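You operate a simulated robot arm through the tools that you are given. There is no shell and no other tool.

You are at the controls of a simulated robot arm. One attempt, no reset.

JOB
Keep the crooked and the burnt sandwich from the belt edge in the blue drawer.
Fine: press stop first, reset last; drawer shut; hands clear of the hood. Where these are worked on the way, their far stop is far enough and under half their travel is too little: blue drawer.

The check looks at the end state, three seconds after you hand in, the way a careful person would. Anything else that was tipped, shoved, dropped, spilled or broken makes it a failure.

ROBOT AND FRAMES
A 6-joint arm with a two-finger gripper, fixed in place. Base frame: the origin is at the foot of the arm, x ahead of it, y to its left, z up; the work surface is at about z = 902. Units: mm, rad, N and s.
Its first joint turns from -2.897 to 2.897 rad. Payload 3.43 kg.
The TCP is the grasp point between the finger pads, 20 mm short of the fingertips. In the tool frame z runs along the fingers and y along their closing line. Largest opening 190 mm; the body of the gripper starts 248 mm behind the TCP.
Orientation is that of the tool frame in the base frame, as a unit quaternion [x, y, z, w]. With the fingers straight down and closing along the base's y, the tool's x points along the base's -x, its y along +y and its z along -z.

CONTROLS
- The arm moves only by the tool apply_moves. Its argument "series" is a list of rows, each a list of 2 entries, a list of its own where there are three numbers: the shift along the tool's x, y, z in mm, then the turn, a rotation vector about the tool's x, y, z in rad. In form: [[[x, y, z], [ax, ay, az]], ...]. A call has 1 to 20 rows; each row shifts and turns the commanded pose from where the row before left it, along the tool's axes as they then stand. "jaw" is the closure in counts, from 0 (fully open) to 255 (shut), set as the call begins (left out, the last holds). Each row takes 0.2 s and may step no farther than 50 mm and 0.15 rad from the row before; otherwise, or with a gripper value out of range, the whole call is refused. A pose out of reach is approached as far as the arm can. The call stops where the force on the tool passes 40 N (or 10 N more than at its start, if that is more) or the arm is blocked; 0.2 s more then pass. The fingers move at their own pace (about 45 mm/s each) and stop on an object; they squeeze with about 36 N. The grip force told is the motor's: it shows also when the fingers shut on nothing. Time passes only in rows, and 0.2 s behind the last, so rows that do not move let the fingers close. It gives the time, the measured TCP pose, the force on the tool (base axes), the opening and the grip force at its end, in the units of the frame above (readings bear some noise), with the torque about the TCP (base axes, N m) and any sound that the robot's microphone picked up.
- Cameras (640 x 400 px; columns grow to the right, rows downward): "scene" is fixed at [233.2, 504.6, 1631.5]; the picture's right is [-0.51, -0.86, 0.00], its down [-0.60, 0.35, -0.72] and it looks along [0.62, -0.37, -0.69] (base axes); focal length 329 px, centre (320, 200). "wrist" rides on the gripper at [70, -8, -288] in the tool frame; the picture's right is [0.12, 0.99, 0.00], its down [-0.96, 0.11, -0.25] and it looks along [-0.25, 0.03, 0.97] (tool axes); focal length 261 px, centre (320, 200). There is no depth. A picture from a camera that has moved, and an enlarged one, comes with that camera's place and axes in the base frame and with its lens. The place of the scene camera against the robot may be out by one fixed shift of up to 25 mm in any direction.
- grab_frame(camera): a new picture of that camera. It takes no simulated time.
- slide_trunk(by): slides the trunk up (or, below 0, down) by that many mm; the arm rides with it, the base frame stays. It gives what a move gives, with no picture.
- close_up(camera, box): a new picture of the part [left, top, right, bottom] of that camera's present view, enlarged. It takes no simulated time.
- job_done(): hands the job in; it is judged then, once.

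Places have to be worked out from the pictures, the camera data and where the tool is seen. Open the gripper and draw the arm clear of the work before you hand the job in, unless the task says otherwise.

The tools are called as name(argument=value, ...) on one line, values as JSON. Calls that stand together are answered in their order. apply_moves: Moves the arm, as the interface text tells. Its arguments: {"type":"object","properties":{"series":{"type":"array","items":{"type":"array"}},"jaw":{"type":"number"}},"required":["series"]} The other tools are called the same way: slide_trunk (by) slides the trunk up or down; grab_frame (camera) takes a picture; close_up (camera, box) takes an enlarged picture of a part of a camera's view; job_done () hands the job in.

At the start:

```text
time: 0.0
position: [772.3, -0.0, 1187.0]
tool_rot: [0.0, 1.0, -0.001, 0.0]
wrist_force: [0.3, -0.3, -0.7]
wrist_torque: [-0.01, -0.03, 0.0]
finger_gap: 190.2
grip_force: 0.0
trunk travel left (down, up): [-175.0, 65.0]
```

scene: 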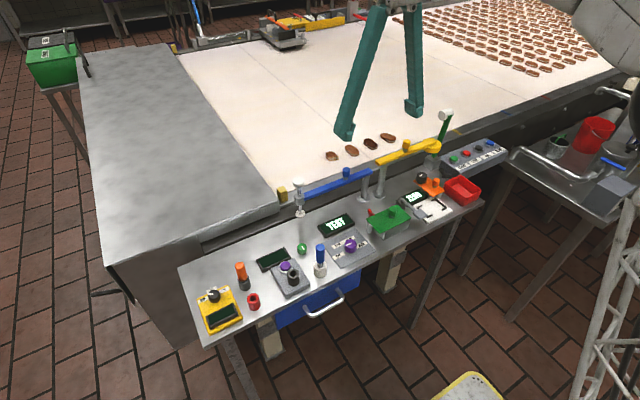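
wrist: 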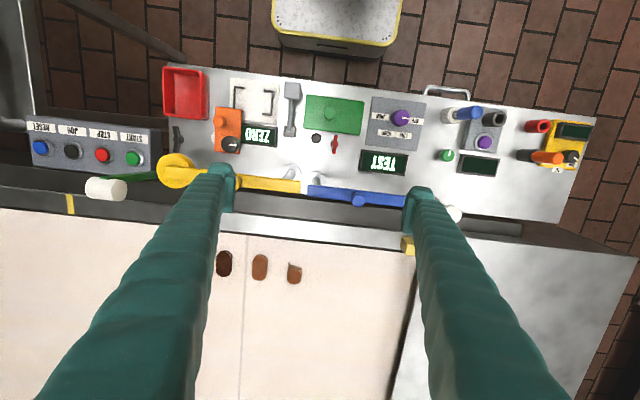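

I start by looking closer at the sandwiches, the button panel and the blue drawer from both cameras.

close_up(camera="scene", box=[300, 110, 460, 210])

close_up(camera="scene", box=[180, 180, 500, 380])

close_up(camera="wrist", box=[180, 220, 340, 320])

close_up(camera="wrist", box=[10, 60, 330, 260])

close_up(camera="wrist", box=[290, 60, 610, 260])

close_up(camera="scene", box=[400, 90, 560, 190])

```text
4.00 times, centred on (380, 160) of scene
camera zoom: at [233.2, 504.6, 1631.5], right [-0.51, -0.86, 0.0], down [-0.6, 0.35, -0.72], along [0.62, -0.37, -0.69], focal length 1317 px, centre (80, 360)
```

zoom: 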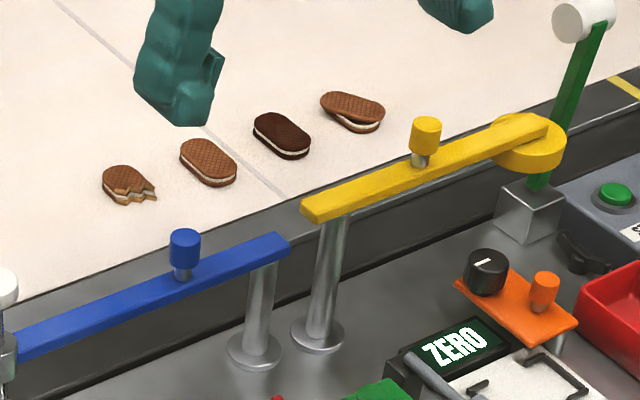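

```text
2.00 times, centred on (340, 280) of scene
camera zoom: at [233.2, 504.6, 1631.5], right [-0.51, -0.86, 0.0], down [-0.6, 0.35, -0.72], along [0.62, -0.37, -0.69], focal length 659 px, centre (280, 40)
```

zoom: 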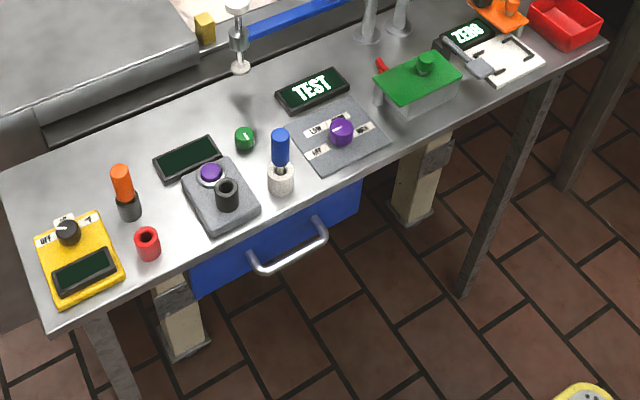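

```text
4.00 times, centred on (260, 270) of wrist
camera zoom: at [702.1, -8.4, 1474.0], right [-0.12, 0.99, 0.0], down [0.96, 0.11, 0.25], along [0.25, 0.03, -0.97], focal length 1043 px, centre (560, -80)
```

zoom: 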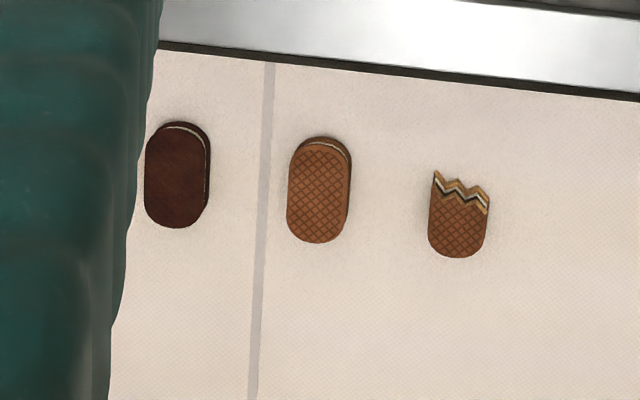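

```text
2.00 times, centred on (170, 160) of wrist
camera zoom: at [702.1, -8.4, 1474.0], right [-0.12, 0.99, 0.0], down [0.96, 0.11, 0.25], along [0.25, 0.03, -0.97], focal length 521 px, centre (620, 280)
```

zoom: 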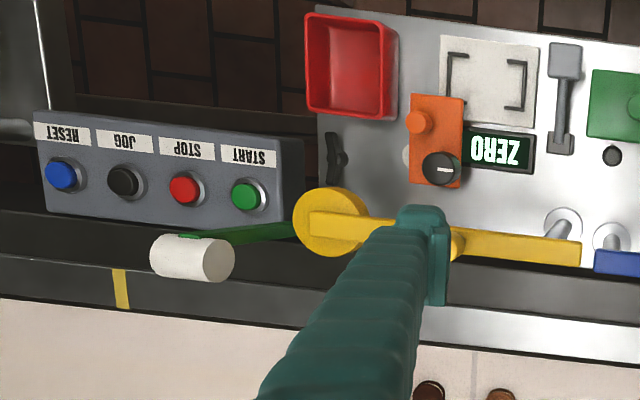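

```text
2.00 times, centred on (450, 160) of wrist
camera zoom: at [702.1, -8.4, 1474.0], right [-0.12, 0.99, 0.0], down [0.96, 0.11, 0.25], along [0.25, 0.03, -0.97], focal length 521 px, centre (60, 280)
```

zoom: 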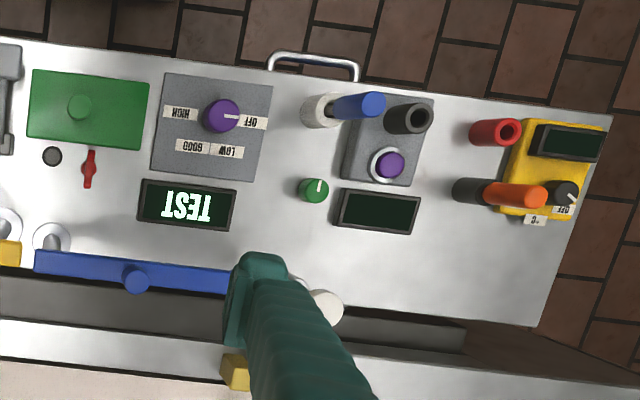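

```text
4.00 times, centred on (480, 140) of scene
camera zoom: at [233.2, 504.6, 1631.5], right [-0.51, -0.86, 0.0], down [-0.6, 0.35, -0.72], along [0.62, -0.37, -0.69], focal length 1317 px, centre (-320, 440)
```

zoom: 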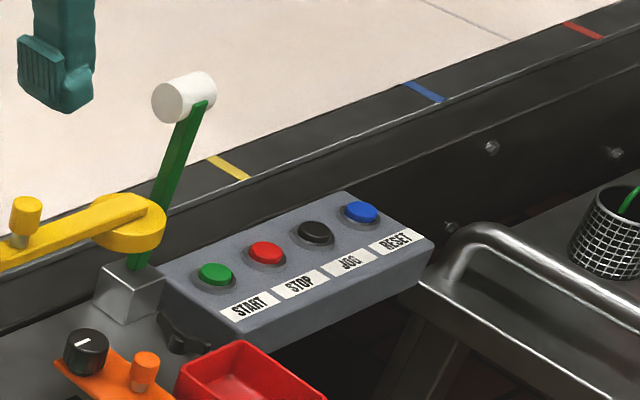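

The sandwiches appear to be, from left to right in the scene view: broken, plain, burnt (dark) and crooked (top wafer shifted), lying on the belt around x≈1020, y≈-190. STOP is the red button at about (797, -439, 940). The white-tipped lever near (811, -293) stands up to about z≈1120, so I retract, shut the jaw, swing across at safe height and then look.

apply_moves(series=[[[45, 0, 0], [0, 0, 0]], [[45, 0, 0], [0, 0, 0]], [[0, -48, 0], [0, 0, 0]], [[0, -48, 0], [0, 0, 0]], [[0, -48, 0], [0, 0, 0]], [[0, -48, 0], [0, 0, 0]], [[0, -48, 0], [0, 0, 0]], [[0, -48, 0], [0, 0, 0]], [[0, -48, 0], [0, 0, 0]], [[0, -48, 0], [0, 0, 0]], [[0, -48, 0], [0, 0, 0]]], jaw=255)

grab_frame(camera="wrist")

grab_frame(camera="scene")

```text
time: 2.4
position: [682.4, -431.9, 1186.8]
tool_rot: [0.0, 1.0, -0.001, 0.0]
wrist_force: [-0.7, 2.1, 1.2]
wrist_torque: [-0.17, -0.05, -0.02]
finger_gap: 0.0
grip_force: 22.0
trunk travel left (down, up): [-175.0, 65.0]
```

```text
taken
camera wrist: at [610.8, -439.4, 1473.6], right [-0.12, 0.99, 0.0], down [0.96, 0.12, 0.25], along [0.25, 0.03, -0.97], focal length 261 px, centre (320, 200)
```

wrist: 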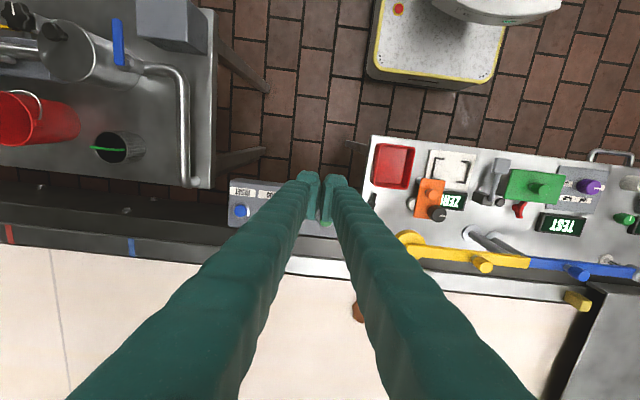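

```text
taken
```

scene: 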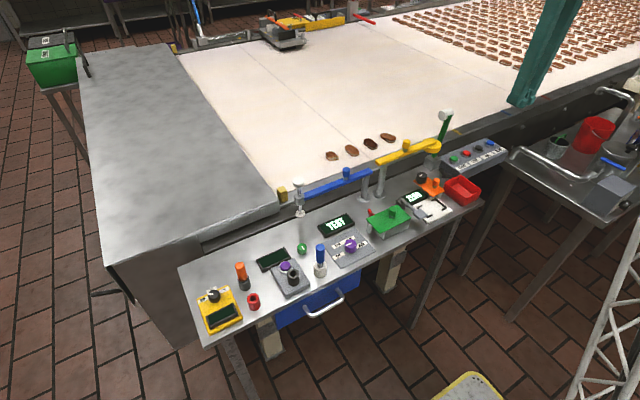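

The jaw is shut and the wrist view shows RESET and JOG but the fingers hide STOP. I shift back toward +y and lower a little, to get STOP beside the fingers and triangulate it.

apply_moves(series=[[[0, 45, 20], [0, 0, 0]], [[0, 45, 30], [0, 0, 0]]])

grab_frame(camera="wrist")

close_up(camera="wrist", box=[120, 140, 280, 240])

```text
refused: row 2 steps farther than a row can; nothing moved
```

```text
taken
camera wrist: at [610.8, -439.4, 1473.6], right [-0.12, 0.99, 0.0], down [0.96, 0.12, 0.25], along [0.25, 0.03, -0.97], focal length 261 px, centre (320, 200)
```

wrist: 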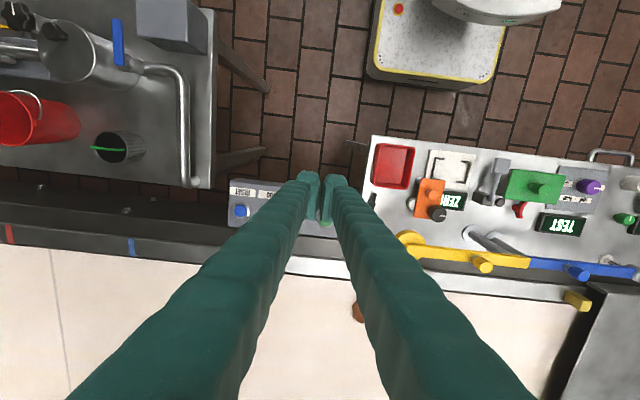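

```text
4.00 times, centred on (200, 190) of wrist
camera zoom: at [610.8, -439.4, 1473.6], right [-0.12, 0.99, 0.0], down [0.96, 0.12, 0.25], along [0.25, 0.03, -0.97], focal length 1043 px, centre (800, 240)
```

zoom: 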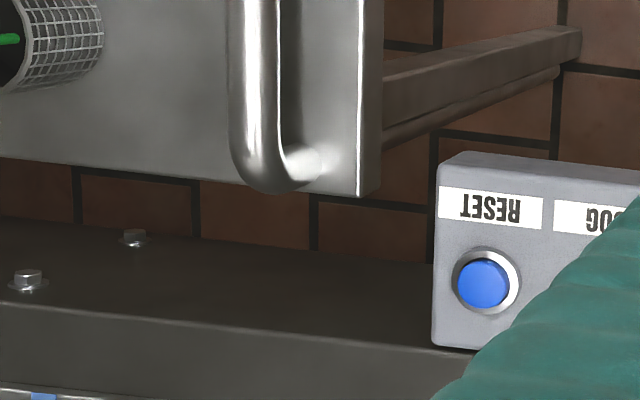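

The call was refused because one row was longer than 50 mm. I repeat it with shorter steps.

apply_moves(series=[[[0, 40, 20], [0, 0, 0]], [[0, 40, 20], [0, 0, 0]], [[0, 15, 20], [0, 0, 0]]])

grab_frame(camera="wrist")

close_up(camera="wrist", box=[120, 140, 280, 240])

```text
time: 3.2
position: [682.2, -337.0, 1126.5]
tool_rot: [0.001, 1.0, 0.0, 0.0]
wrist_force: [0.5, -0.3, 0.6]
wrist_torque: [0.04, -0.04, 0.03]
finger_gap: 0.5
grip_force: 34.8
trunk travel left (down, up): [-175.0, 65.0]
```

```text
taken
camera wrist: at [611.5, -345.2, 1413.7], right [-0.12, 0.99, 0.0], down [0.96, 0.11, 0.25], along [0.25, 0.03, -0.97], focal length 261 px, centre (320, 200)
```

wrist: 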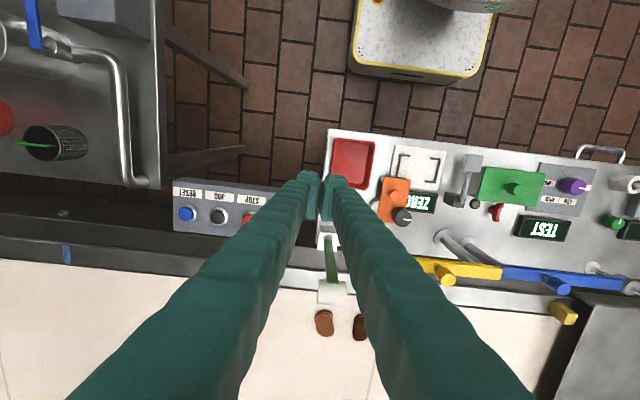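

```text
4.00 times, centred on (200, 190) of wrist
camera zoom: at [611.5, -345.2, 1413.7], right [-0.12, 0.99, 0.0], down [0.96, 0.11, 0.25], along [0.25, 0.03, -0.97], focal length 1043 px, centre (800, 240)
```

zoom: 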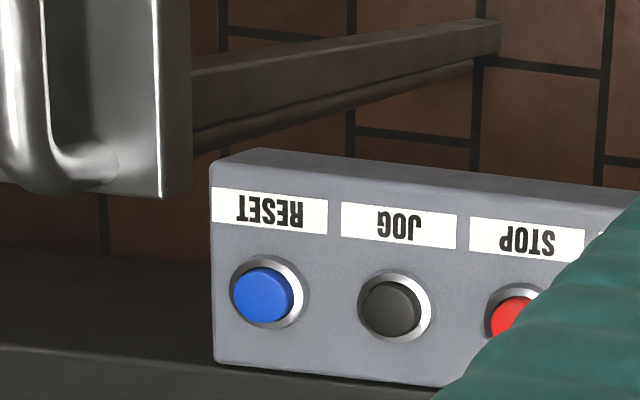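

RESET triangulates to about (804, -600, 902) and STOP to about (802, -470, 903). I go above STOP with the jaw shut, come down to about 45 mm over it, and check from the scene camera.

apply_moves(series=[[[0, -44.3, 0], [0, 0, 0]], [[0, -44.3, 0], [0, 0, 0]], [[0, -44.3, 0], [0, 0, 0]], [[-40, 0, 0], [0, 0, 0]], [[-40, 0, 0], [0, 0, 0]], [[-40, 0, 0], [0, 0, 0]], [[0, 0, 40], [0, 0, 0]], [[0, 0, 40], [0, 0, 0]], [[0, 0, 40], [0, 0, 0]], [[0, 0, 30], [0, 0, 0]], [[0, 0, 0], [0, 0, 0]]])

close_up(camera="scene", box=[400, 90, 560, 190])

grab_frame(camera="wrist")

```text
time: 5.6
position: [803.0, -470.6, 975.7]
tool_rot: [-0.001, 1.0, 0.0, 0.0]
wrist_force: [-0.2, 0.0, 0.0]
wrist_torque: [0.0, 0.0, 0.02]
finger_gap: 0.2
grip_force: 34.4
trunk travel left (down, up): [-175.0, 65.0]
```

```text
4.00 times, centred on (480, 140) of scene
camera zoom: at [233.2, 504.6, 1631.5], right [-0.51, -0.86, 0.0], down [-0.6, 0.35, -0.72], along [0.62, -0.37, -0.69], focal length 1317 px, centre (-320, 440)
```

zoom: 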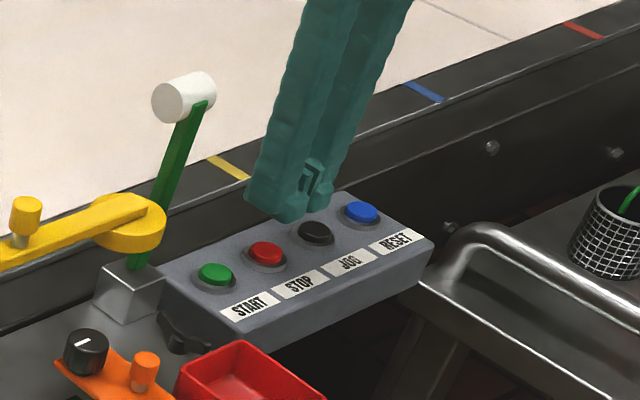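

```text
taken
camera wrist: at [733.4, -479.1, 1262.3], right [-0.12, 0.99, 0.0], down [0.96, 0.11, 0.25], along [0.25, 0.03, -0.97], focal length 261 px, centre (320, 200)
```

wrist: 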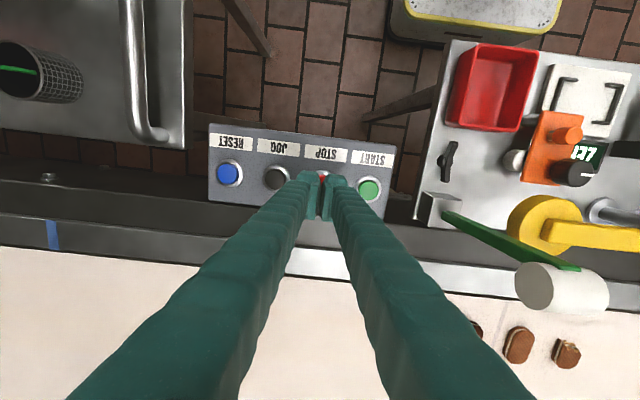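

The tip hangs directly over STOP in both views, roughly 50 mm above it. I come down and press with small steps, letting the force guard stop me.

apply_moves(series=[[[0, 0, 20], [0, 0, 0]], [[0, 0, 18], [0, 0, 0]], [[0, 0, 4], [0, 0, 0]], [[0, 0, 4], [0, 0, 0]], [[0, 0, 3], [0, 0, 0]], [[0, 0, 3], [0, 0, 0]]])

close_up(camera="scene", box=[400, 90, 560, 190])

```text
time: 7.0
position: [801.6, -469.9, 926.1]
tool_rot: [0.001, 1.0, 0.0, 0.001]
wrist_force: [1.4, 2.0, 4.8]
wrist_torque: [0.03, 0.0, -0.02]
finger_gap: 5.8
grip_force: 33.8
trunk travel left (down, up): [-175.0, 65.0]
heard: click
```

```text
4.00 times, centred on (480, 140) of scene
camera zoom: at [233.2, 504.6, 1631.5], right [-0.51, -0.86, 0.0], down [-0.6, 0.35, -0.72], along [0.62, -0.37, -0.69], focal length 1317 px, centre (-320, 440)
```

zoom: 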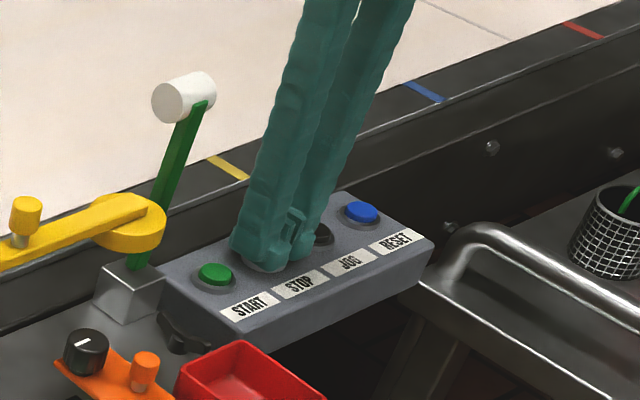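

A click was heard with about 5 N on the tool, so STOP has been pressed. I lift off, check the panel, and go on to survey the table and drawer.

apply_moves(series=[[[0, 0, -30], [0, 0, 0]], [[0, 0, -40], [0, 0, 0]], [[0, 0, -40], [0, 0, 0]], [[0, 0, -40], [0, 0, 0]], [[0, 0, -45], [0, 0, 0]], [[40, 0, 0], [0, 0, 0]], [[40, 0, 0], [0, 0, 0]], [[40, 0, 0], [0, 0, 0]]])

grab_frame(camera="scene")

grab_frame(camera="wrist")

```text
time: 8.8
position: [682.8, -470.9, 1118.6]
tool_rot: [0.0, 1.0, 0.0, 0.0]
wrist_force: [0.2, 0.2, -1.5]
wrist_torque: [0.0, 0.22, 0.02]
finger_gap: 0.0
grip_force: 34.6
trunk travel left (down, up): [-175.0, 65.0]
```

```text
taken
```

scene: 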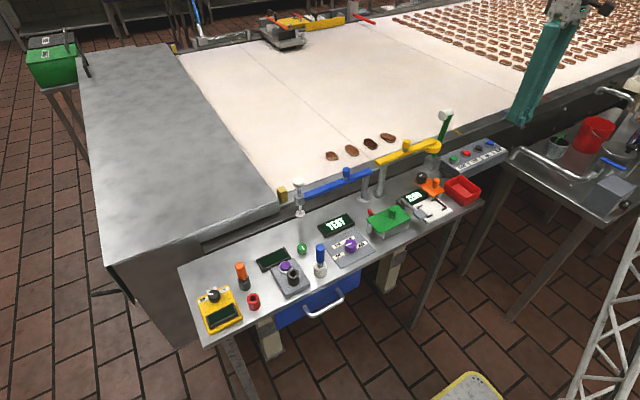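

```text
taken
camera wrist: at [612.7, -479.4, 1405.0], right [-0.12, 0.99, 0.0], down [0.96, 0.12, 0.25], along [0.25, 0.03, -0.97], focal length 261 px, centre (320, 200)
```

wrist: 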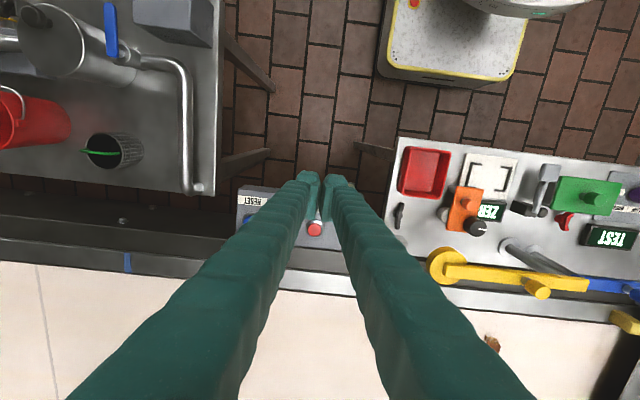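

STOP is done. The drawer handle triangulates to about (572, 262, 843), some 39 mm in front of the table edge at x≈611. I move across at safe height to look at the handle more closely.

apply_moves(series=[[[41, 0, -20], [0, 0, 0]], [[41, 0, -20], [0, 0, 0]], [[41, 0, -20], [0, 0, 0]], [[0, 48, 0], [0, 0, 0]], [[0, 48, 0], [0, 0, 0]], [[0, 48, 0], [0, 0, 0]], [[0, 48, 0], [0, 0, 0]], [[0, 48, 0], [0, 0, 0]], [[0, 48, 0], [0, 0, 0]], [[0, 48, 0], [0, 0, 0]], [[0, 48, 0], [0, 0, 0]], [[0, 48, 0], [0, 0, 0]], [[0, 48, 0], [0, 0, 0]], [[0, 48, 0], [0, 0, 0]], [[0, 48, 0], [0, 0, 0]], [[0, 48, 0], [0, 0, 0]]])

grab_frame(camera="wrist")

close_up(camera="wrist", box=[300, 100, 460, 200])

close_up(camera="scene", box=[260, 240, 420, 340])

```text
time: 12.2
position: [557.7, 157.2, 1179.1]
tool_rot: [0.001, 1.0, 0.0, 0.0]
wrist_force: [-0.4, -0.6, 0.3]
wrist_torque: [0.14, -0.01, -0.01]
finger_gap: 0.0
grip_force: 34.5
trunk travel left (down, up): [-175.0, 65.0]
```

```text
taken
camera wrist: at [487.8, 147.5, 1465.7], right [-0.12, 0.99, 0.0], down [0.96, 0.11, 0.25], along [0.25, 0.03, -0.97], focal length 261 px, centre (320, 200)
```

wrist: 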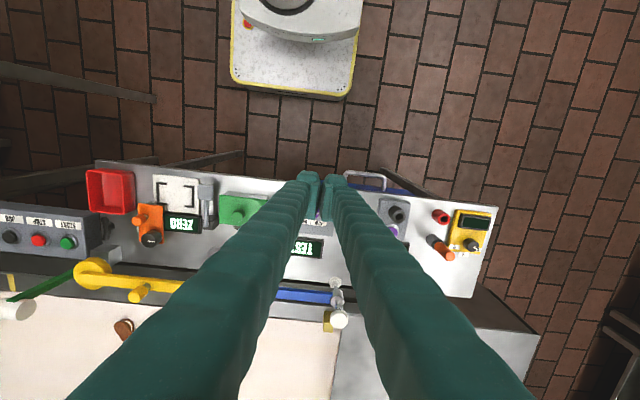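

```text
4.00 times, centred on (380, 150) of wrist
camera zoom: at [487.8, 147.5, 1465.7], right [-0.12, 0.99, 0.0], down [0.96, 0.11, 0.25], along [0.25, 0.03, -0.97], focal length 1043 px, centre (80, 400)
```

zoom: 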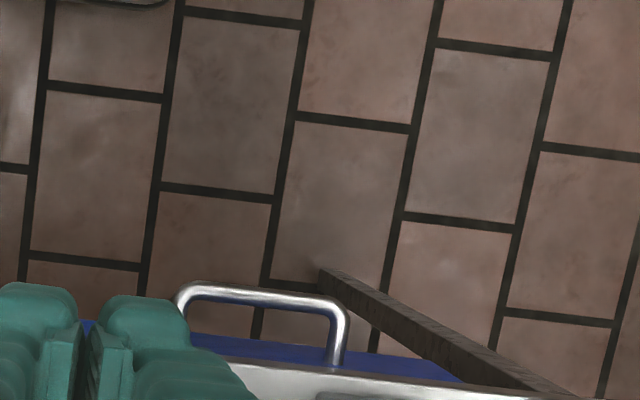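

```text
4.00 times, centred on (340, 290) of scene
camera zoom: at [233.2, 504.6, 1631.5], right [-0.51, -0.86, 0.0], down [-0.6, 0.35, -0.72], along [0.62, -0.37, -0.69], focal length 1317 px, centre (240, -160)
```

zoom: 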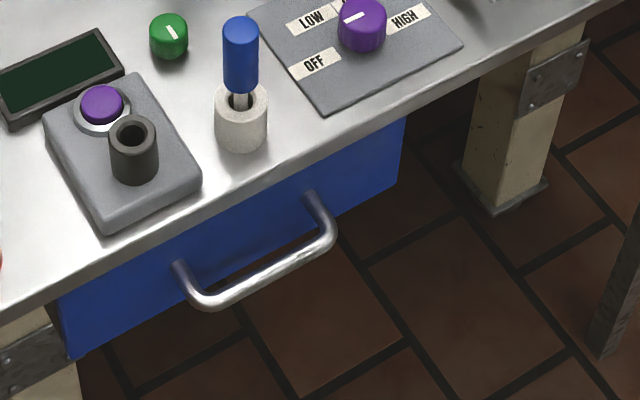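

From two wrist views the handle bar lies at about x≈573, y from 222 to 315, z≈842, with the drawer face close behind it at x≈602. I need a precise view of that gap, so I move over the handle, turn the tool 90° so that it closes along x, and half-open the jaw.

apply_moves(series=[[[0, 37, 0], [0, 0, 0]], [[0, 37, 0], [0, 0, 0]], [[0, 36, 0], [0, 0, 0]], [[0, 0, 0], [0, 0, 0.1428]], [[0, 0, 0], [0, 0, 0.1428]], [[0, 0, 0], [0, 0, 0.1428]], [[0, 0, 0], [0, 0, 0.1428]], [[0, 0, 0], [0, 0, 0.1428]], [[0, 0, 0], [0, 0, 0.1428]], [[0, 0, 0], [0, 0, 0.1428]], [[0, 0, 0], [0, 0, 0.1428]], [[0, 0, 0], [0, 0, 0.1428]], [[0, 0, 0], [0, 0, 0.1428]], [[0, 0, 0], [0, 0, 0.1428]]], jaw=94)

grab_frame(camera="wrist")

grab_frame(camera="scene")

```text
time: 15.2
position: [559.8, 263.8, 1181.5]
tool_rot: [0.707, 0.707, 0.0, 0.0]
wrist_force: [0.0, -0.8, 0.0]
wrist_torque: [0.0, -0.01, 0.01]
finger_gap: 120.2
grip_force: 0.0
trunk travel left (down, up): [-175.0, 65.0]
```

```text
taken
camera wrist: at [551.5, 335.0, 1467.1], right [0.99, 0.12, 0.0], down [0.11, -0.96, 0.25], along [0.03, -0.25, -0.97], focal length 261 px, centre (320, 200)
```

wrist: 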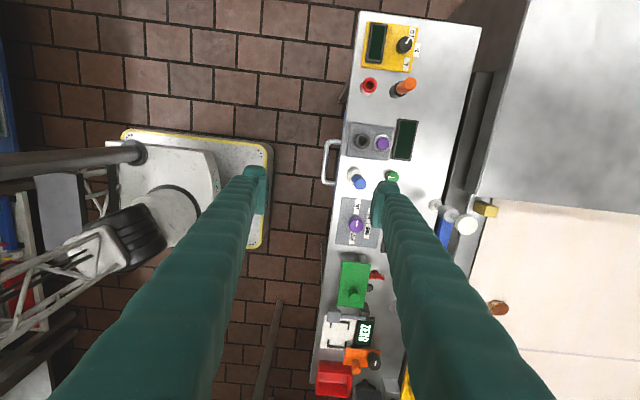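

```text
taken
```

scene: 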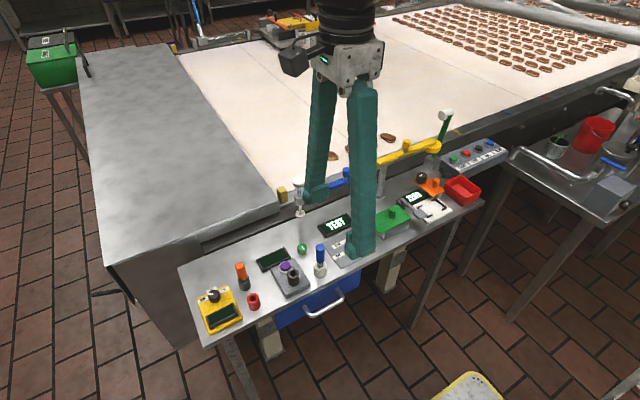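

The handle is visible between the fingers from nearly above. I enlarge it to measure bar and gap.

close_up(camera="wrist", box=[296, 130, 376, 180])

close_up(camera="wrist", box=[270, 110, 430, 210])

```text
8.00 times, centred on (336, 155) of wrist
camera zoom: at [551.5, 335.0, 1467.1], right [0.99, 0.12, 0.0], down [0.11, -0.96, 0.25], along [0.03, -0.25, -0.97], focal length 2085 px, centre (192, 560)
```

zoom: 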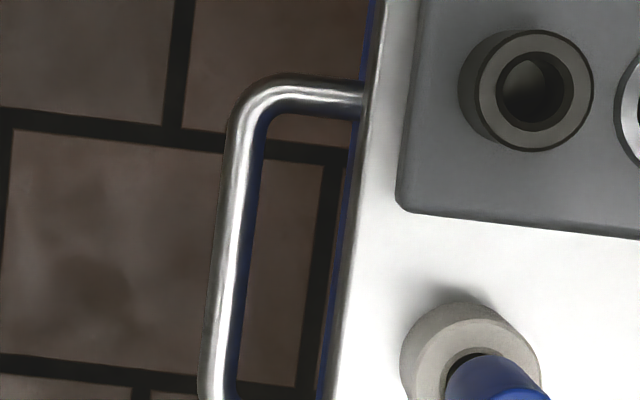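

```text
4.00 times, centred on (350, 160) of wrist
camera zoom: at [551.5, 335.0, 1467.1], right [0.99, 0.12, 0.0], down [0.11, -0.96, 0.25], along [0.03, -0.25, -0.97], focal length 1043 px, centre (200, 360)
```

zoom: 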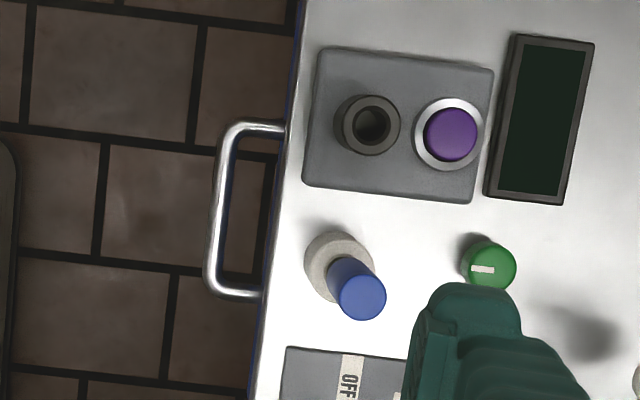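

Bar is at x≈571, centre y≈270, with about 23 to 27 mm clear between bar and table edge/drawer face, so a 16 mm finger fits. I set the opening to 30 mm, centre the inner finger in the gap (TCP x≈565.5, y≈270) and descend to z≈960 to verify.

apply_moves(series=[[[6.2, 5.7, 0], [0, 0, 0]], [[0, 0, 44], [0, 0, 0]], [[0, 0, 44], [0, 0, 0]], [[0, 0, 44], [0, 0, 0]], [[0, 0, 44], [0, 0, 0]], [[0, 0, 44], [0, 0, 0]], [[0, 0, 0], [0, 0, 0]]], jaw=215)

grab_frame(camera="wrist")

close_up(camera="wrist", box=[260, 110, 420, 210])

close_up(camera="scene", box=[260, 220, 420, 320])

```text
time: 16.8
position: [566.2, 268.9, 958.9]
tool_rot: [0.707, 0.708, 0.001, 0.0]
wrist_force: [-0.3, 0.5, 0.4]
wrist_torque: [0.02, 0.01, 0.02]
finger_gap: 29.8
grip_force: 0.2
trunk travel left (down, up): [-175.0, 65.0]
```

```text
taken
camera wrist: at [557.7, 338.8, 1245.0], right [0.99, 0.12, 0.0], down [0.11, -0.96, 0.25], along [0.03, -0.25, -0.97], focal length 261 px, centre (320, 200)
```

wrist: 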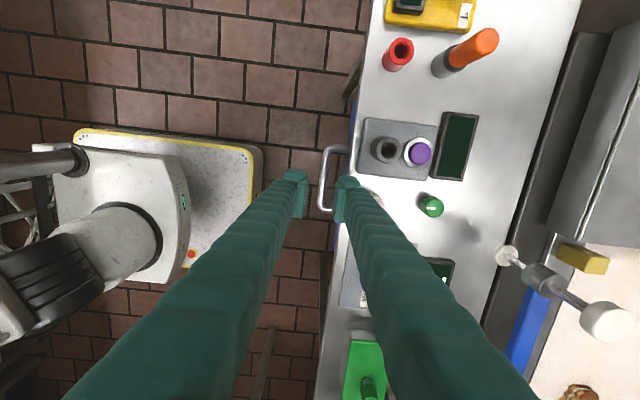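

```text
4.00 times, centred on (340, 160) of wrist
camera zoom: at [557.7, 338.8, 1245.0], right [0.99, 0.12, 0.0], down [0.11, -0.96, 0.25], along [0.03, -0.25, -0.97], focal length 1043 px, centre (240, 360)
```

zoom: 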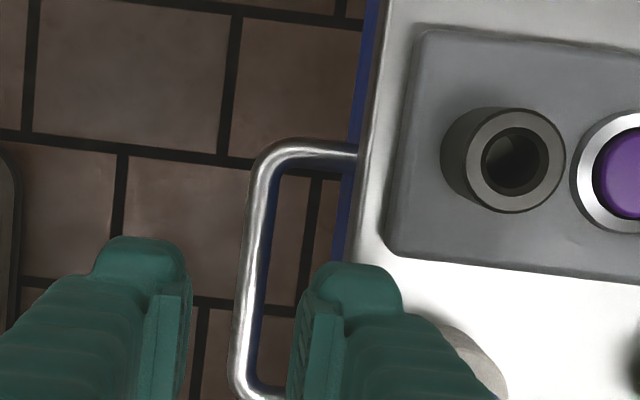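

```text
4.00 times, centred on (340, 270) of scene
camera zoom: at [233.2, 504.6, 1631.5], right [-0.51, -0.86, 0.0], down [-0.6, 0.35, -0.72], along [0.62, -0.37, -0.69], focal length 1317 px, centre (240, -80)
```

zoom: 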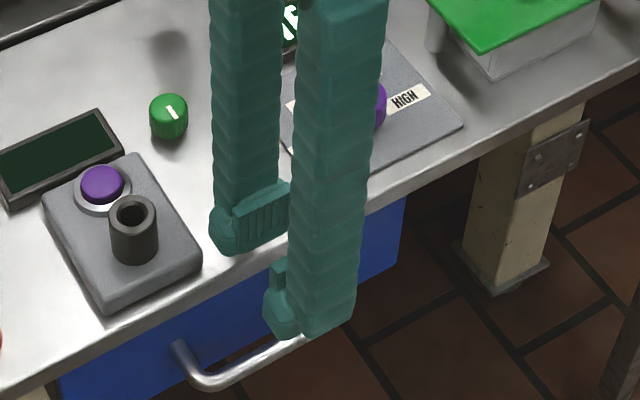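

The alignment looks right, but the finger looks a bit thicker than 16 mm at the tip; I zoom in to measure it before inserting it in the gap.

close_up(camera="wrist", box=[310, 140, 390, 190])

close_up(camera="scene", box=[300, 250, 380, 300])

```text
8.00 times, centred on (350, 165) of wrist
camera zoom: at [557.7, 338.8, 1245.0], right [0.99, 0.12, 0.0], down [0.11, -0.96, 0.25], along [0.03, -0.25, -0.97], focal length 2085 px, centre (80, 480)
```

zoom: 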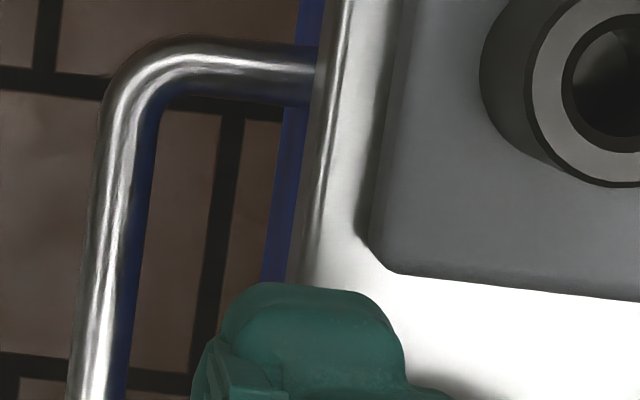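

```text
8.00 times, centred on (340, 275) of scene
camera zoom: at [233.2, 504.6, 1631.5], right [-0.51, -0.86, 0.0], down [-0.6, 0.35, -0.72], along [0.62, -0.37, -0.69], focal length 2635 px, centre (160, -400)
```

zoom: 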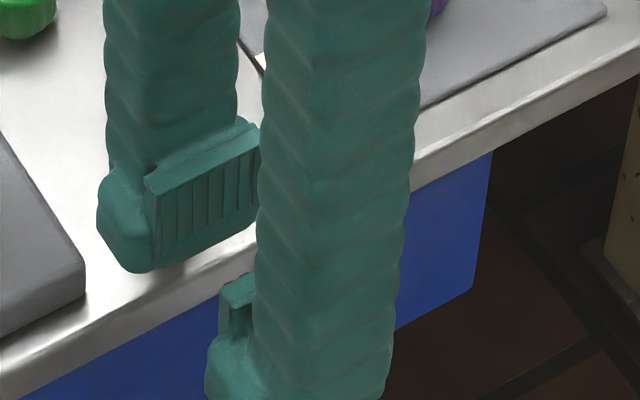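

The tip looks about 26 mm thick, too tight for the 23–27 mm gap. Instead I squeeze the handle lengthwise from outside (across its two posts, about 107 mm): I rise a little, turn the tool back by 90°, open to about 150 mm and centre over (575, 270).

apply_moves(series=[[[0, 0, -40], [0, 0, 0]], [[0, 0, -40], [0, 0, 0]], [[0, 0, 0], [0, 0, -0.1428]], [[0, 0, 0], [0, 0, -0.1428]], [[0, 0, 0], [0, 0, -0.1428]], [[0, 0, 0], [0, 0, -0.1428]], [[0, 0, 0], [0, 0, -0.1428]], [[0, 0, 0], [0, 0, -0.1428]], [[0, 0, 0], [0, 0, -0.1428]], [[0, 0, 0], [0, 0, -0.1428]], [[0, 0, 0], [0, 0, -0.1428]], [[0, 0, 0], [0, 0, -0.1428]], [[0, 0, 0], [0, 0, -0.1428]]], jaw=215)

apply_moves(series=[[[-8, 1, 0], [0, 0, 0]], [[0, 0, 0], [0, 0, 0]], [[0, 0, 0], [0, 0, 0]], [[0, 0, 0], [0, 0, 0]], [[0, 0, 0], [0, 0, 0]], [[0, 0, 0], [0, 0, 0]], [[0, 0, 0], [0, 0, 0]]], jaw=54)

grab_frame(camera="wrist")

close_up(camera="wrist", box=[240, 120, 400, 220])

```text
time: 19.6
position: [565.7, 270.7, 1040.3]
tool_rot: [-0.001, 1.0, 0.0, -0.001]
wrist_force: [-0.6, 0.3, 0.5]
wrist_torque: [-0.03, -0.03, -0.02]
finger_gap: 29.9
grip_force: 0.1
trunk travel left (down, up): [-175.0, 65.0]
```

```text
time: 21.2
position: [574.3, 271.5, 1039.6]
tool_rot: [0.0, 1.0, 0.0, 0.001]
wrist_force: [-0.3, -0.2, 0.3]
wrist_torque: [0.01, 0.02, 0.01]
finger_gap: 149.5
grip_force: 0.1
trunk travel left (down, up): [-175.0, 65.0]
```

```text
taken
camera wrist: at [503.2, 263.2, 1327.1], right [-0.12, 0.99, 0.0], down [0.96, 0.11, 0.25], along [0.25, 0.03, -0.97], focal length 261 px, centre (320, 200)
```

wrist: 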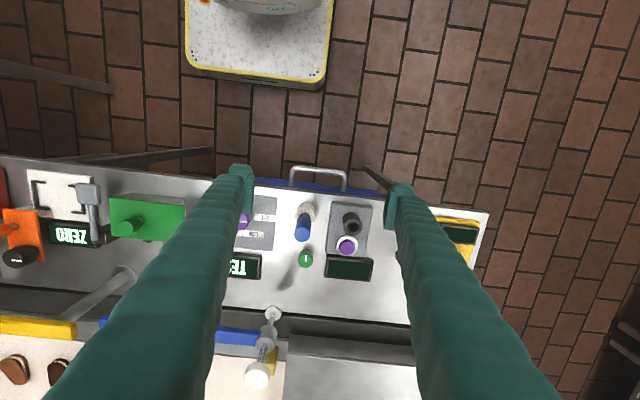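

```text
4.00 times, centred on (320, 170) of wrist
camera zoom: at [503.2, 263.2, 1327.1], right [-0.12, 0.99, 0.0], down [0.96, 0.11, 0.25], along [0.25, 0.03, -0.97], focal length 1043 px, centre (320, 320)
```

zoom: 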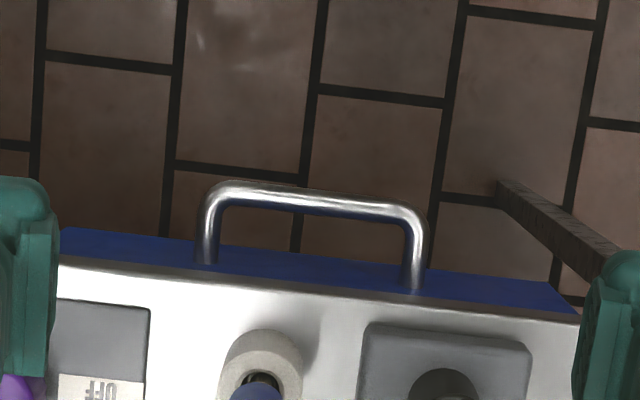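

The full handle is in view: its outer ends are y≈217 and 324 (centre 270.5), bar x≈571, drawer face x≈607, z≈835. I descend with the fingers straddling it and then close on its ends.

apply_moves(series=[[[-1, -1, 41], [0, 0, 0]], [[0, 0, 41], [0, 0, 0]], [[0, 0, 41], [0, 0, 0]], [[0, 0, 41], [0, 0, 0]], [[0, 0, 38], [0, 0, 0]]])

grab_frame(camera="wrist")

close_up(camera="scene", box=[240, 220, 400, 320])

```text
time: 22.4
position: [575.9, 270.9, 835.3]
tool_rot: [0.001, 1.0, 0.0, 0.0]
wrist_force: [-0.4, 0.3, 0.9]
wrist_torque: [0.08, -0.06, 0.01]
finger_gap: 149.5
grip_force: 0.1
trunk travel left (down, up): [-175.0, 65.0]
```

```text
taken
camera wrist: at [505.0, 263.5, 1123.3], right [-0.12, 0.99, 0.0], down [0.96, 0.11, 0.25], along [0.25, 0.03, -0.97], focal length 261 px, centre (320, 200)
```

wrist: 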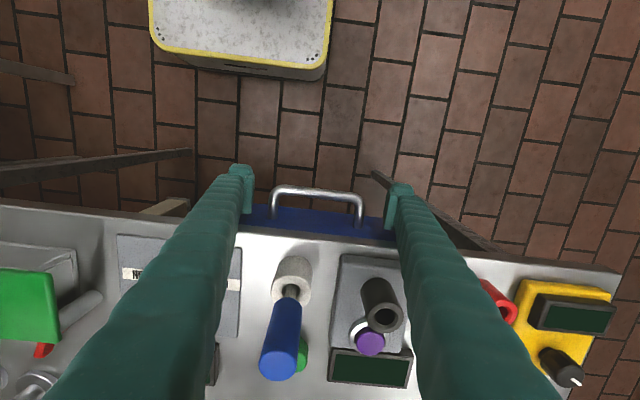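

```text
4.00 times, centred on (320, 270) of scene
camera zoom: at [233.2, 504.6, 1631.5], right [-0.51, -0.86, 0.0], down [-0.6, 0.35, -0.72], along [0.62, -0.37, -0.69], focal length 1317 px, centre (320, -80)
```

zoom: 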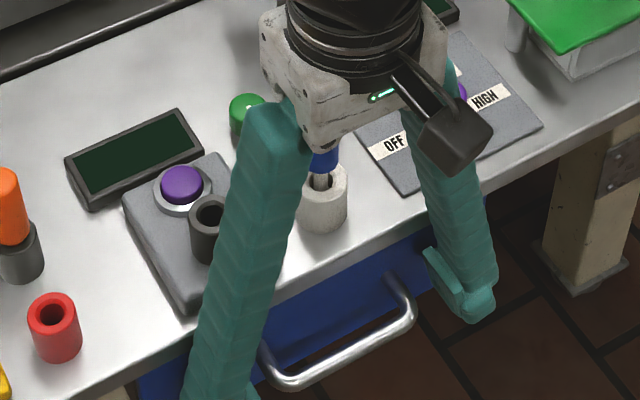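

The fingers straddle the handle at the right height (bar z≈832). I close on its two ends.

apply_moves(series=[[[0, 0, 0], [0, 0, 0]], [[0, 0, 0], [0, 0, 0]], [[0, 0, 0], [0, 0, 0]], [[0, 0, 0], [0, 0, 0]], [[0, 0, 0], [0, 0, 0]]], jaw=255)

grab_frame(camera="wrist")

```text
time: 23.6
position: [573.8, 269.3, 836.7]
tool_rot: [-0.002, 1.0, -0.004, -0.001]
wrist_force: [0.1, -42.1, 5.9]
wrist_torque: [-1.04, -0.3, -0.1]
finger_gap: 109.4
grip_force: 44.8
trunk travel left (down, up): [-175.0, 65.0]
stopped in row 5: the force on the tool passed its limit at 42 N (the readings are from after the stop); the commanded pose is now the measured one
```

```text
taken
camera wrist: at [503.6, 262.4, 1123.4], right [-0.12, 0.99, -0.01], down [0.96, 0.12, 0.24], along [0.24, 0.02, -0.97], focal length 261 px, centre (320, 200)
```

wrist: 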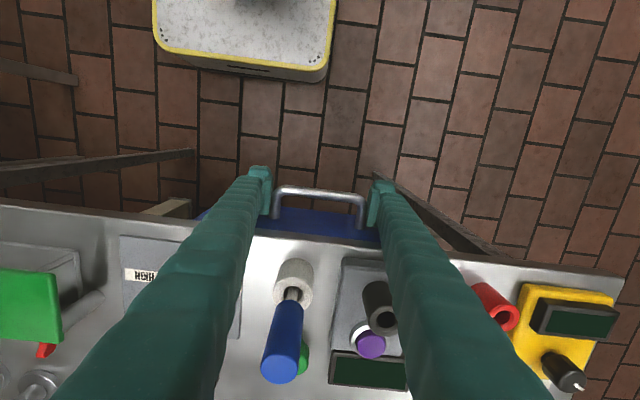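

The -y finger touched first (42 N sideways), so the handle centre is slightly to -y of the tool. I shift the tool a couple of mm to -y so that the load evens out.

apply_moves(series=[[[0, -1, 0], [0, 0, 0]], [[0, -1, 0], [0, 0, 0]], [[0, 0, 0], [0, 0, 0]]], jaw=255)

close_up(camera="wrist", box=[240, 150, 400, 250])

```text
time: 24.4
position: [574.9, 269.7, 835.8]
tool_rot: [-0.002, 1.0, -0.002, 0.0]
wrist_force: [-1.6, -44.8, -3.4]
wrist_torque: [-0.68, 0.23, 0.38]
finger_gap: 109.2
grip_force: 45.6
trunk travel left (down, up): [-175.0, 65.0]
```

```text
4.00 times, centred on (320, 200) of wrist
camera zoom: at [504.1, 261.5, 1123.4], right [-0.12, 0.99, 0.0], down [0.96, 0.12, 0.25], along [0.24, 0.03, -0.97], focal length 1043 px, centre (320, 200)
```

zoom: 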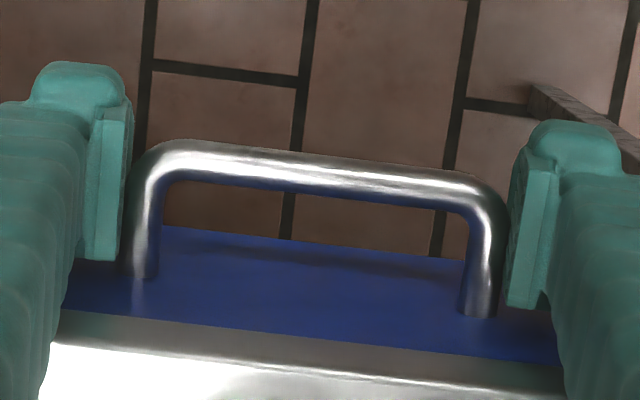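

Left finger is pressing, right pad seems about 1–2 mm short of the handle. I shift another 2 mm to -y and re-read.

apply_moves(series=[[[0, -1, 0], [0, 0, 0]], [[0, -1, 0], [0, 0, 0]], [[0, 0, 0], [0, 0, 0]]], jaw=255)

close_up(camera="wrist", box=[240, 150, 400, 250])

```text
time: 25.2
position: [574.7, 267.6, 835.2]
tool_rot: [-0.002, 1.0, 0.0, 0.0]
wrist_force: [-0.2, -17.0, -3.7]
wrist_torque: [1.05, 0.02, -0.54]
finger_gap: 109.0
grip_force: 44.9
trunk travel left (down, up): [-175.0, 65.0]
```

```text
4.00 times, centred on (320, 200) of wrist
camera zoom: at [503.8, 260.7, 1123.3], right [-0.12, 0.99, 0.0], down [0.96, 0.12, 0.25], along [0.25, 0.03, -0.97], focal length 1043 px, centre (320, 200)
```

zoom: 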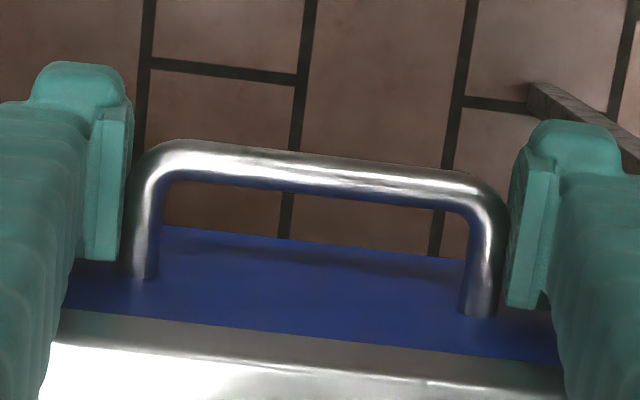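

Sideways load fell to 17 N with a stable 109 mm gap, so both pads hold. I trim 1 mm more and start pulling gently toward -x.

apply_moves(series=[[[0, -1, 0], [0, 0, 0]], [[4, 0, 0], [0, 0, 0]], [[6, 0, 0], [0, 0, 0]], [[8, 0, 0], [0, 0, 0]], [[8, 0, 0], [0, 0, 0]]], jaw=255)

grab_frame(camera="wrist")

```text
time: 26.4
position: [550.2, 269.2, 836.7]
tool_rot: [-0.002, 1.0, -0.001, 0.0]
wrist_force: [1.5, 36.5, -7.3]
wrist_torque: [1.14, -0.51, 1.38]
finger_gap: 109.2
grip_force: 45.0
trunk travel left (down, up): [-175.0, 65.0]
```

```text
taken
camera wrist: at [479.1, 261.0, 1123.3], right [-0.12, 0.99, 0.0], down [0.96, 0.12, 0.25], along [0.25, 0.03, -0.97], focal length 261 px, centre (320, 200)
```

wrist: 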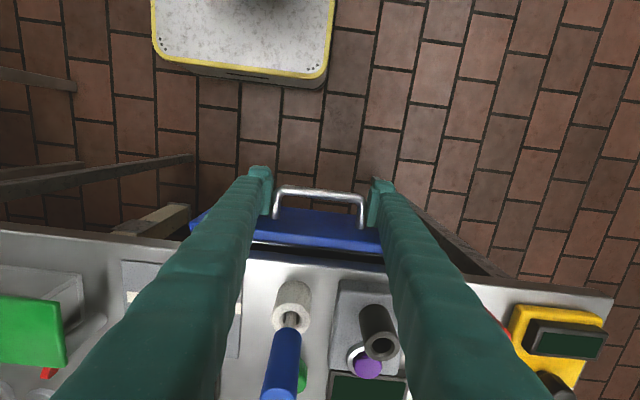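

The drawer is following the hand (about 25 mm open). The side load has swung to +36 N, so I trim about 0.8 mm back and keep pulling.

apply_moves(series=[[[0, 0.8, 0], [0, 0, 0]], [[10, 0, 0], [0, 0, 0]], [[15, 0, 0], [0, 0, 0]], [[15, 0, 0], [0, 0, 0]], [[15, 0, 0], [0, 0, 0]], [[15, 0, 0], [0, 0, 0]], [[15, 0, 0], [0, 0, 0]], [[15, 0, 0], [0, 0, 0]]], jaw=255)

grab_frame(camera="wrist")

```text
time: 27.7
position: [492.7, 270.0, 835.6]
tool_rot: [-0.002, 1.0, 0.0, 0.0]
wrist_force: [2.4, 21.6, -8.1]
wrist_torque: [1.12, 0.9, 1.44]
finger_gap: 109.1
grip_force: 44.6
trunk travel left (down, up): [-175.0, 65.0]
stopped in row 6: the force on the tool passed its limit at 48 N (the readings are from after the stop); the commanded pose is now the measured one
```

```text
taken
camera wrist: at [422.0, 260.6, 1123.1], right [-0.12, 0.99, 0.0], down [0.96, 0.12, 0.25], along [0.25, 0.03, -0.97], focal length 261 px, centre (320, 200)
```

wrist: 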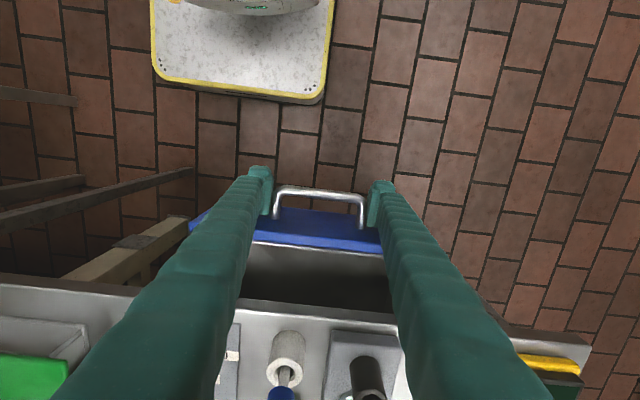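

The drawer is about 82 mm open; the stop was triggered mostly by the side load. I trim a bit and keep pulling with smaller steps.

apply_moves(series=[[[0, 0.6, 0], [0, 0, 0]], [[8, 0, 0], [0, 0, 0]], [[8, 0, 0], [0, 0, 0]], [[8, 0, 0], [0, 0, 0]], [[8, 0, 0], [0, 0, 0]], [[8, 0, 0], [0, 0, 0]]], jaw=255)

```text
time: 29.1
position: [452.3, 267.9, 835.4]
tool_rot: [-0.002, 1.0, -0.001, 0.0]
wrist_force: [0.9, 21.5, -12.6]
wrist_torque: [1.14, -0.25, 0.89]
finger_gap: 108.9
grip_force: 44.8
trunk travel left (down, up): [-175.0, 65.0]
```

The drawer keeps following (about 122 mm open). I continue in the same way.

apply_moves(series=[[[0, 0.5, 0], [0, 0, 0]], [[9, 0, 0], [0, 0, 0]], [[9, 0, 0], [0, 0, 0]], [[9, 0, 0], [0, 0, 0]], [[9, 0, 0], [0, 0, 0]], [[9, 0, 0], [0, 0, 0]], [[9, 0, 0], [0, 0, 0]], [[9, 0, 0], [0, 0, 0]], [[9, 0, 0], [0, 0, 0]]], jaw=255)

grab_frame(camera="wrist")

grab_frame(camera="scene")

```text
time: 30.7
position: [405.1, 269.4, 835.9]
tool_rot: [0.0, 1.0, -0.001, 0.002]
wrist_force: [12.7, 6.8, -26.7]
wrist_torque: [0.57, 0.08, -0.69]
finger_gap: 108.9
grip_force: 44.9
trunk travel left (down, up): [-175.0, 65.0]
stopped in row 7: the force on the tool passed its limit at 44 N (the readings are from after the stop); the commanded pose is now the measured one
```

```text
taken
camera wrist: at [333.6, 261.0, 1123.0], right [-0.12, 0.99, 0.0], down [0.96, 0.12, 0.25], along [0.25, 0.03, -0.97], focal length 261 px, centre (320, 200)
```

wrist: 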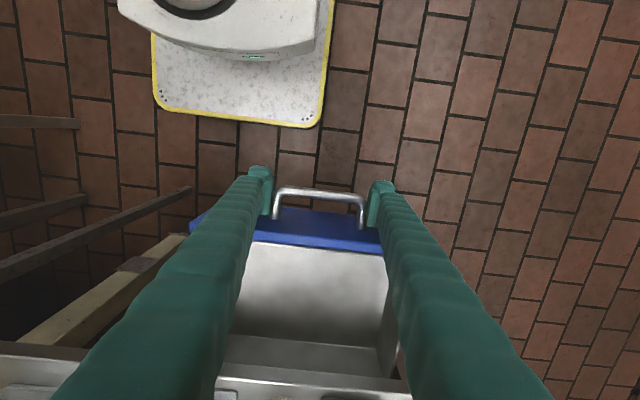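

```text
taken
```

scene: 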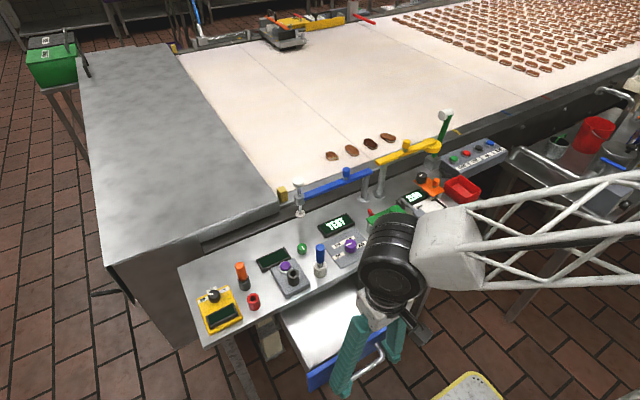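

The drawer is about 170 mm open and its back wall is showing at the table edge, so this may be the far stop. I ease the z and pull a little more to confirm.

apply_moves(series=[[[0, 0, 0.8], [0, 0, 0]], [[3, 0, 0], [0, 0, 0]], [[3, 0, 0], [0, 0, 0]], [[3, 0, 0], [0, 0, 0]], [[0, 0, 0], [0, 0, 0]]], jaw=255)

close_up(camera="wrist", box=[180, 160, 460, 400])

```text
time: 31.9
position: [394.5, 268.2, 836.4]
tool_rot: [-0.002, 1.0, -0.001, 0.0]
wrist_force: [26.1, -0.7, -10.0]
wrist_torque: [-0.18, 0.11, -0.09]
finger_gap: 108.2
grip_force: 44.6
trunk travel left (down, up): [-175.0, 65.0]
```

```text
1.67 times, centred on (320, 280) of wrist
camera zoom: at [323.7, 260.8, 1122.9], right [-0.12, 0.99, 0.0], down [0.96, 0.12, 0.25], along [0.25, 0.03, -0.97], focal length 434 px, centre (320, 67)
```

zoom: 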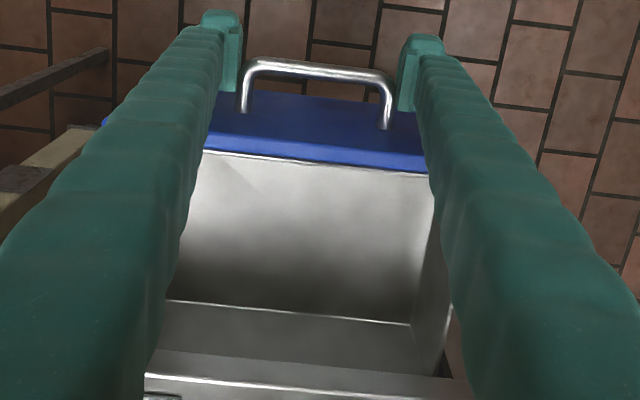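

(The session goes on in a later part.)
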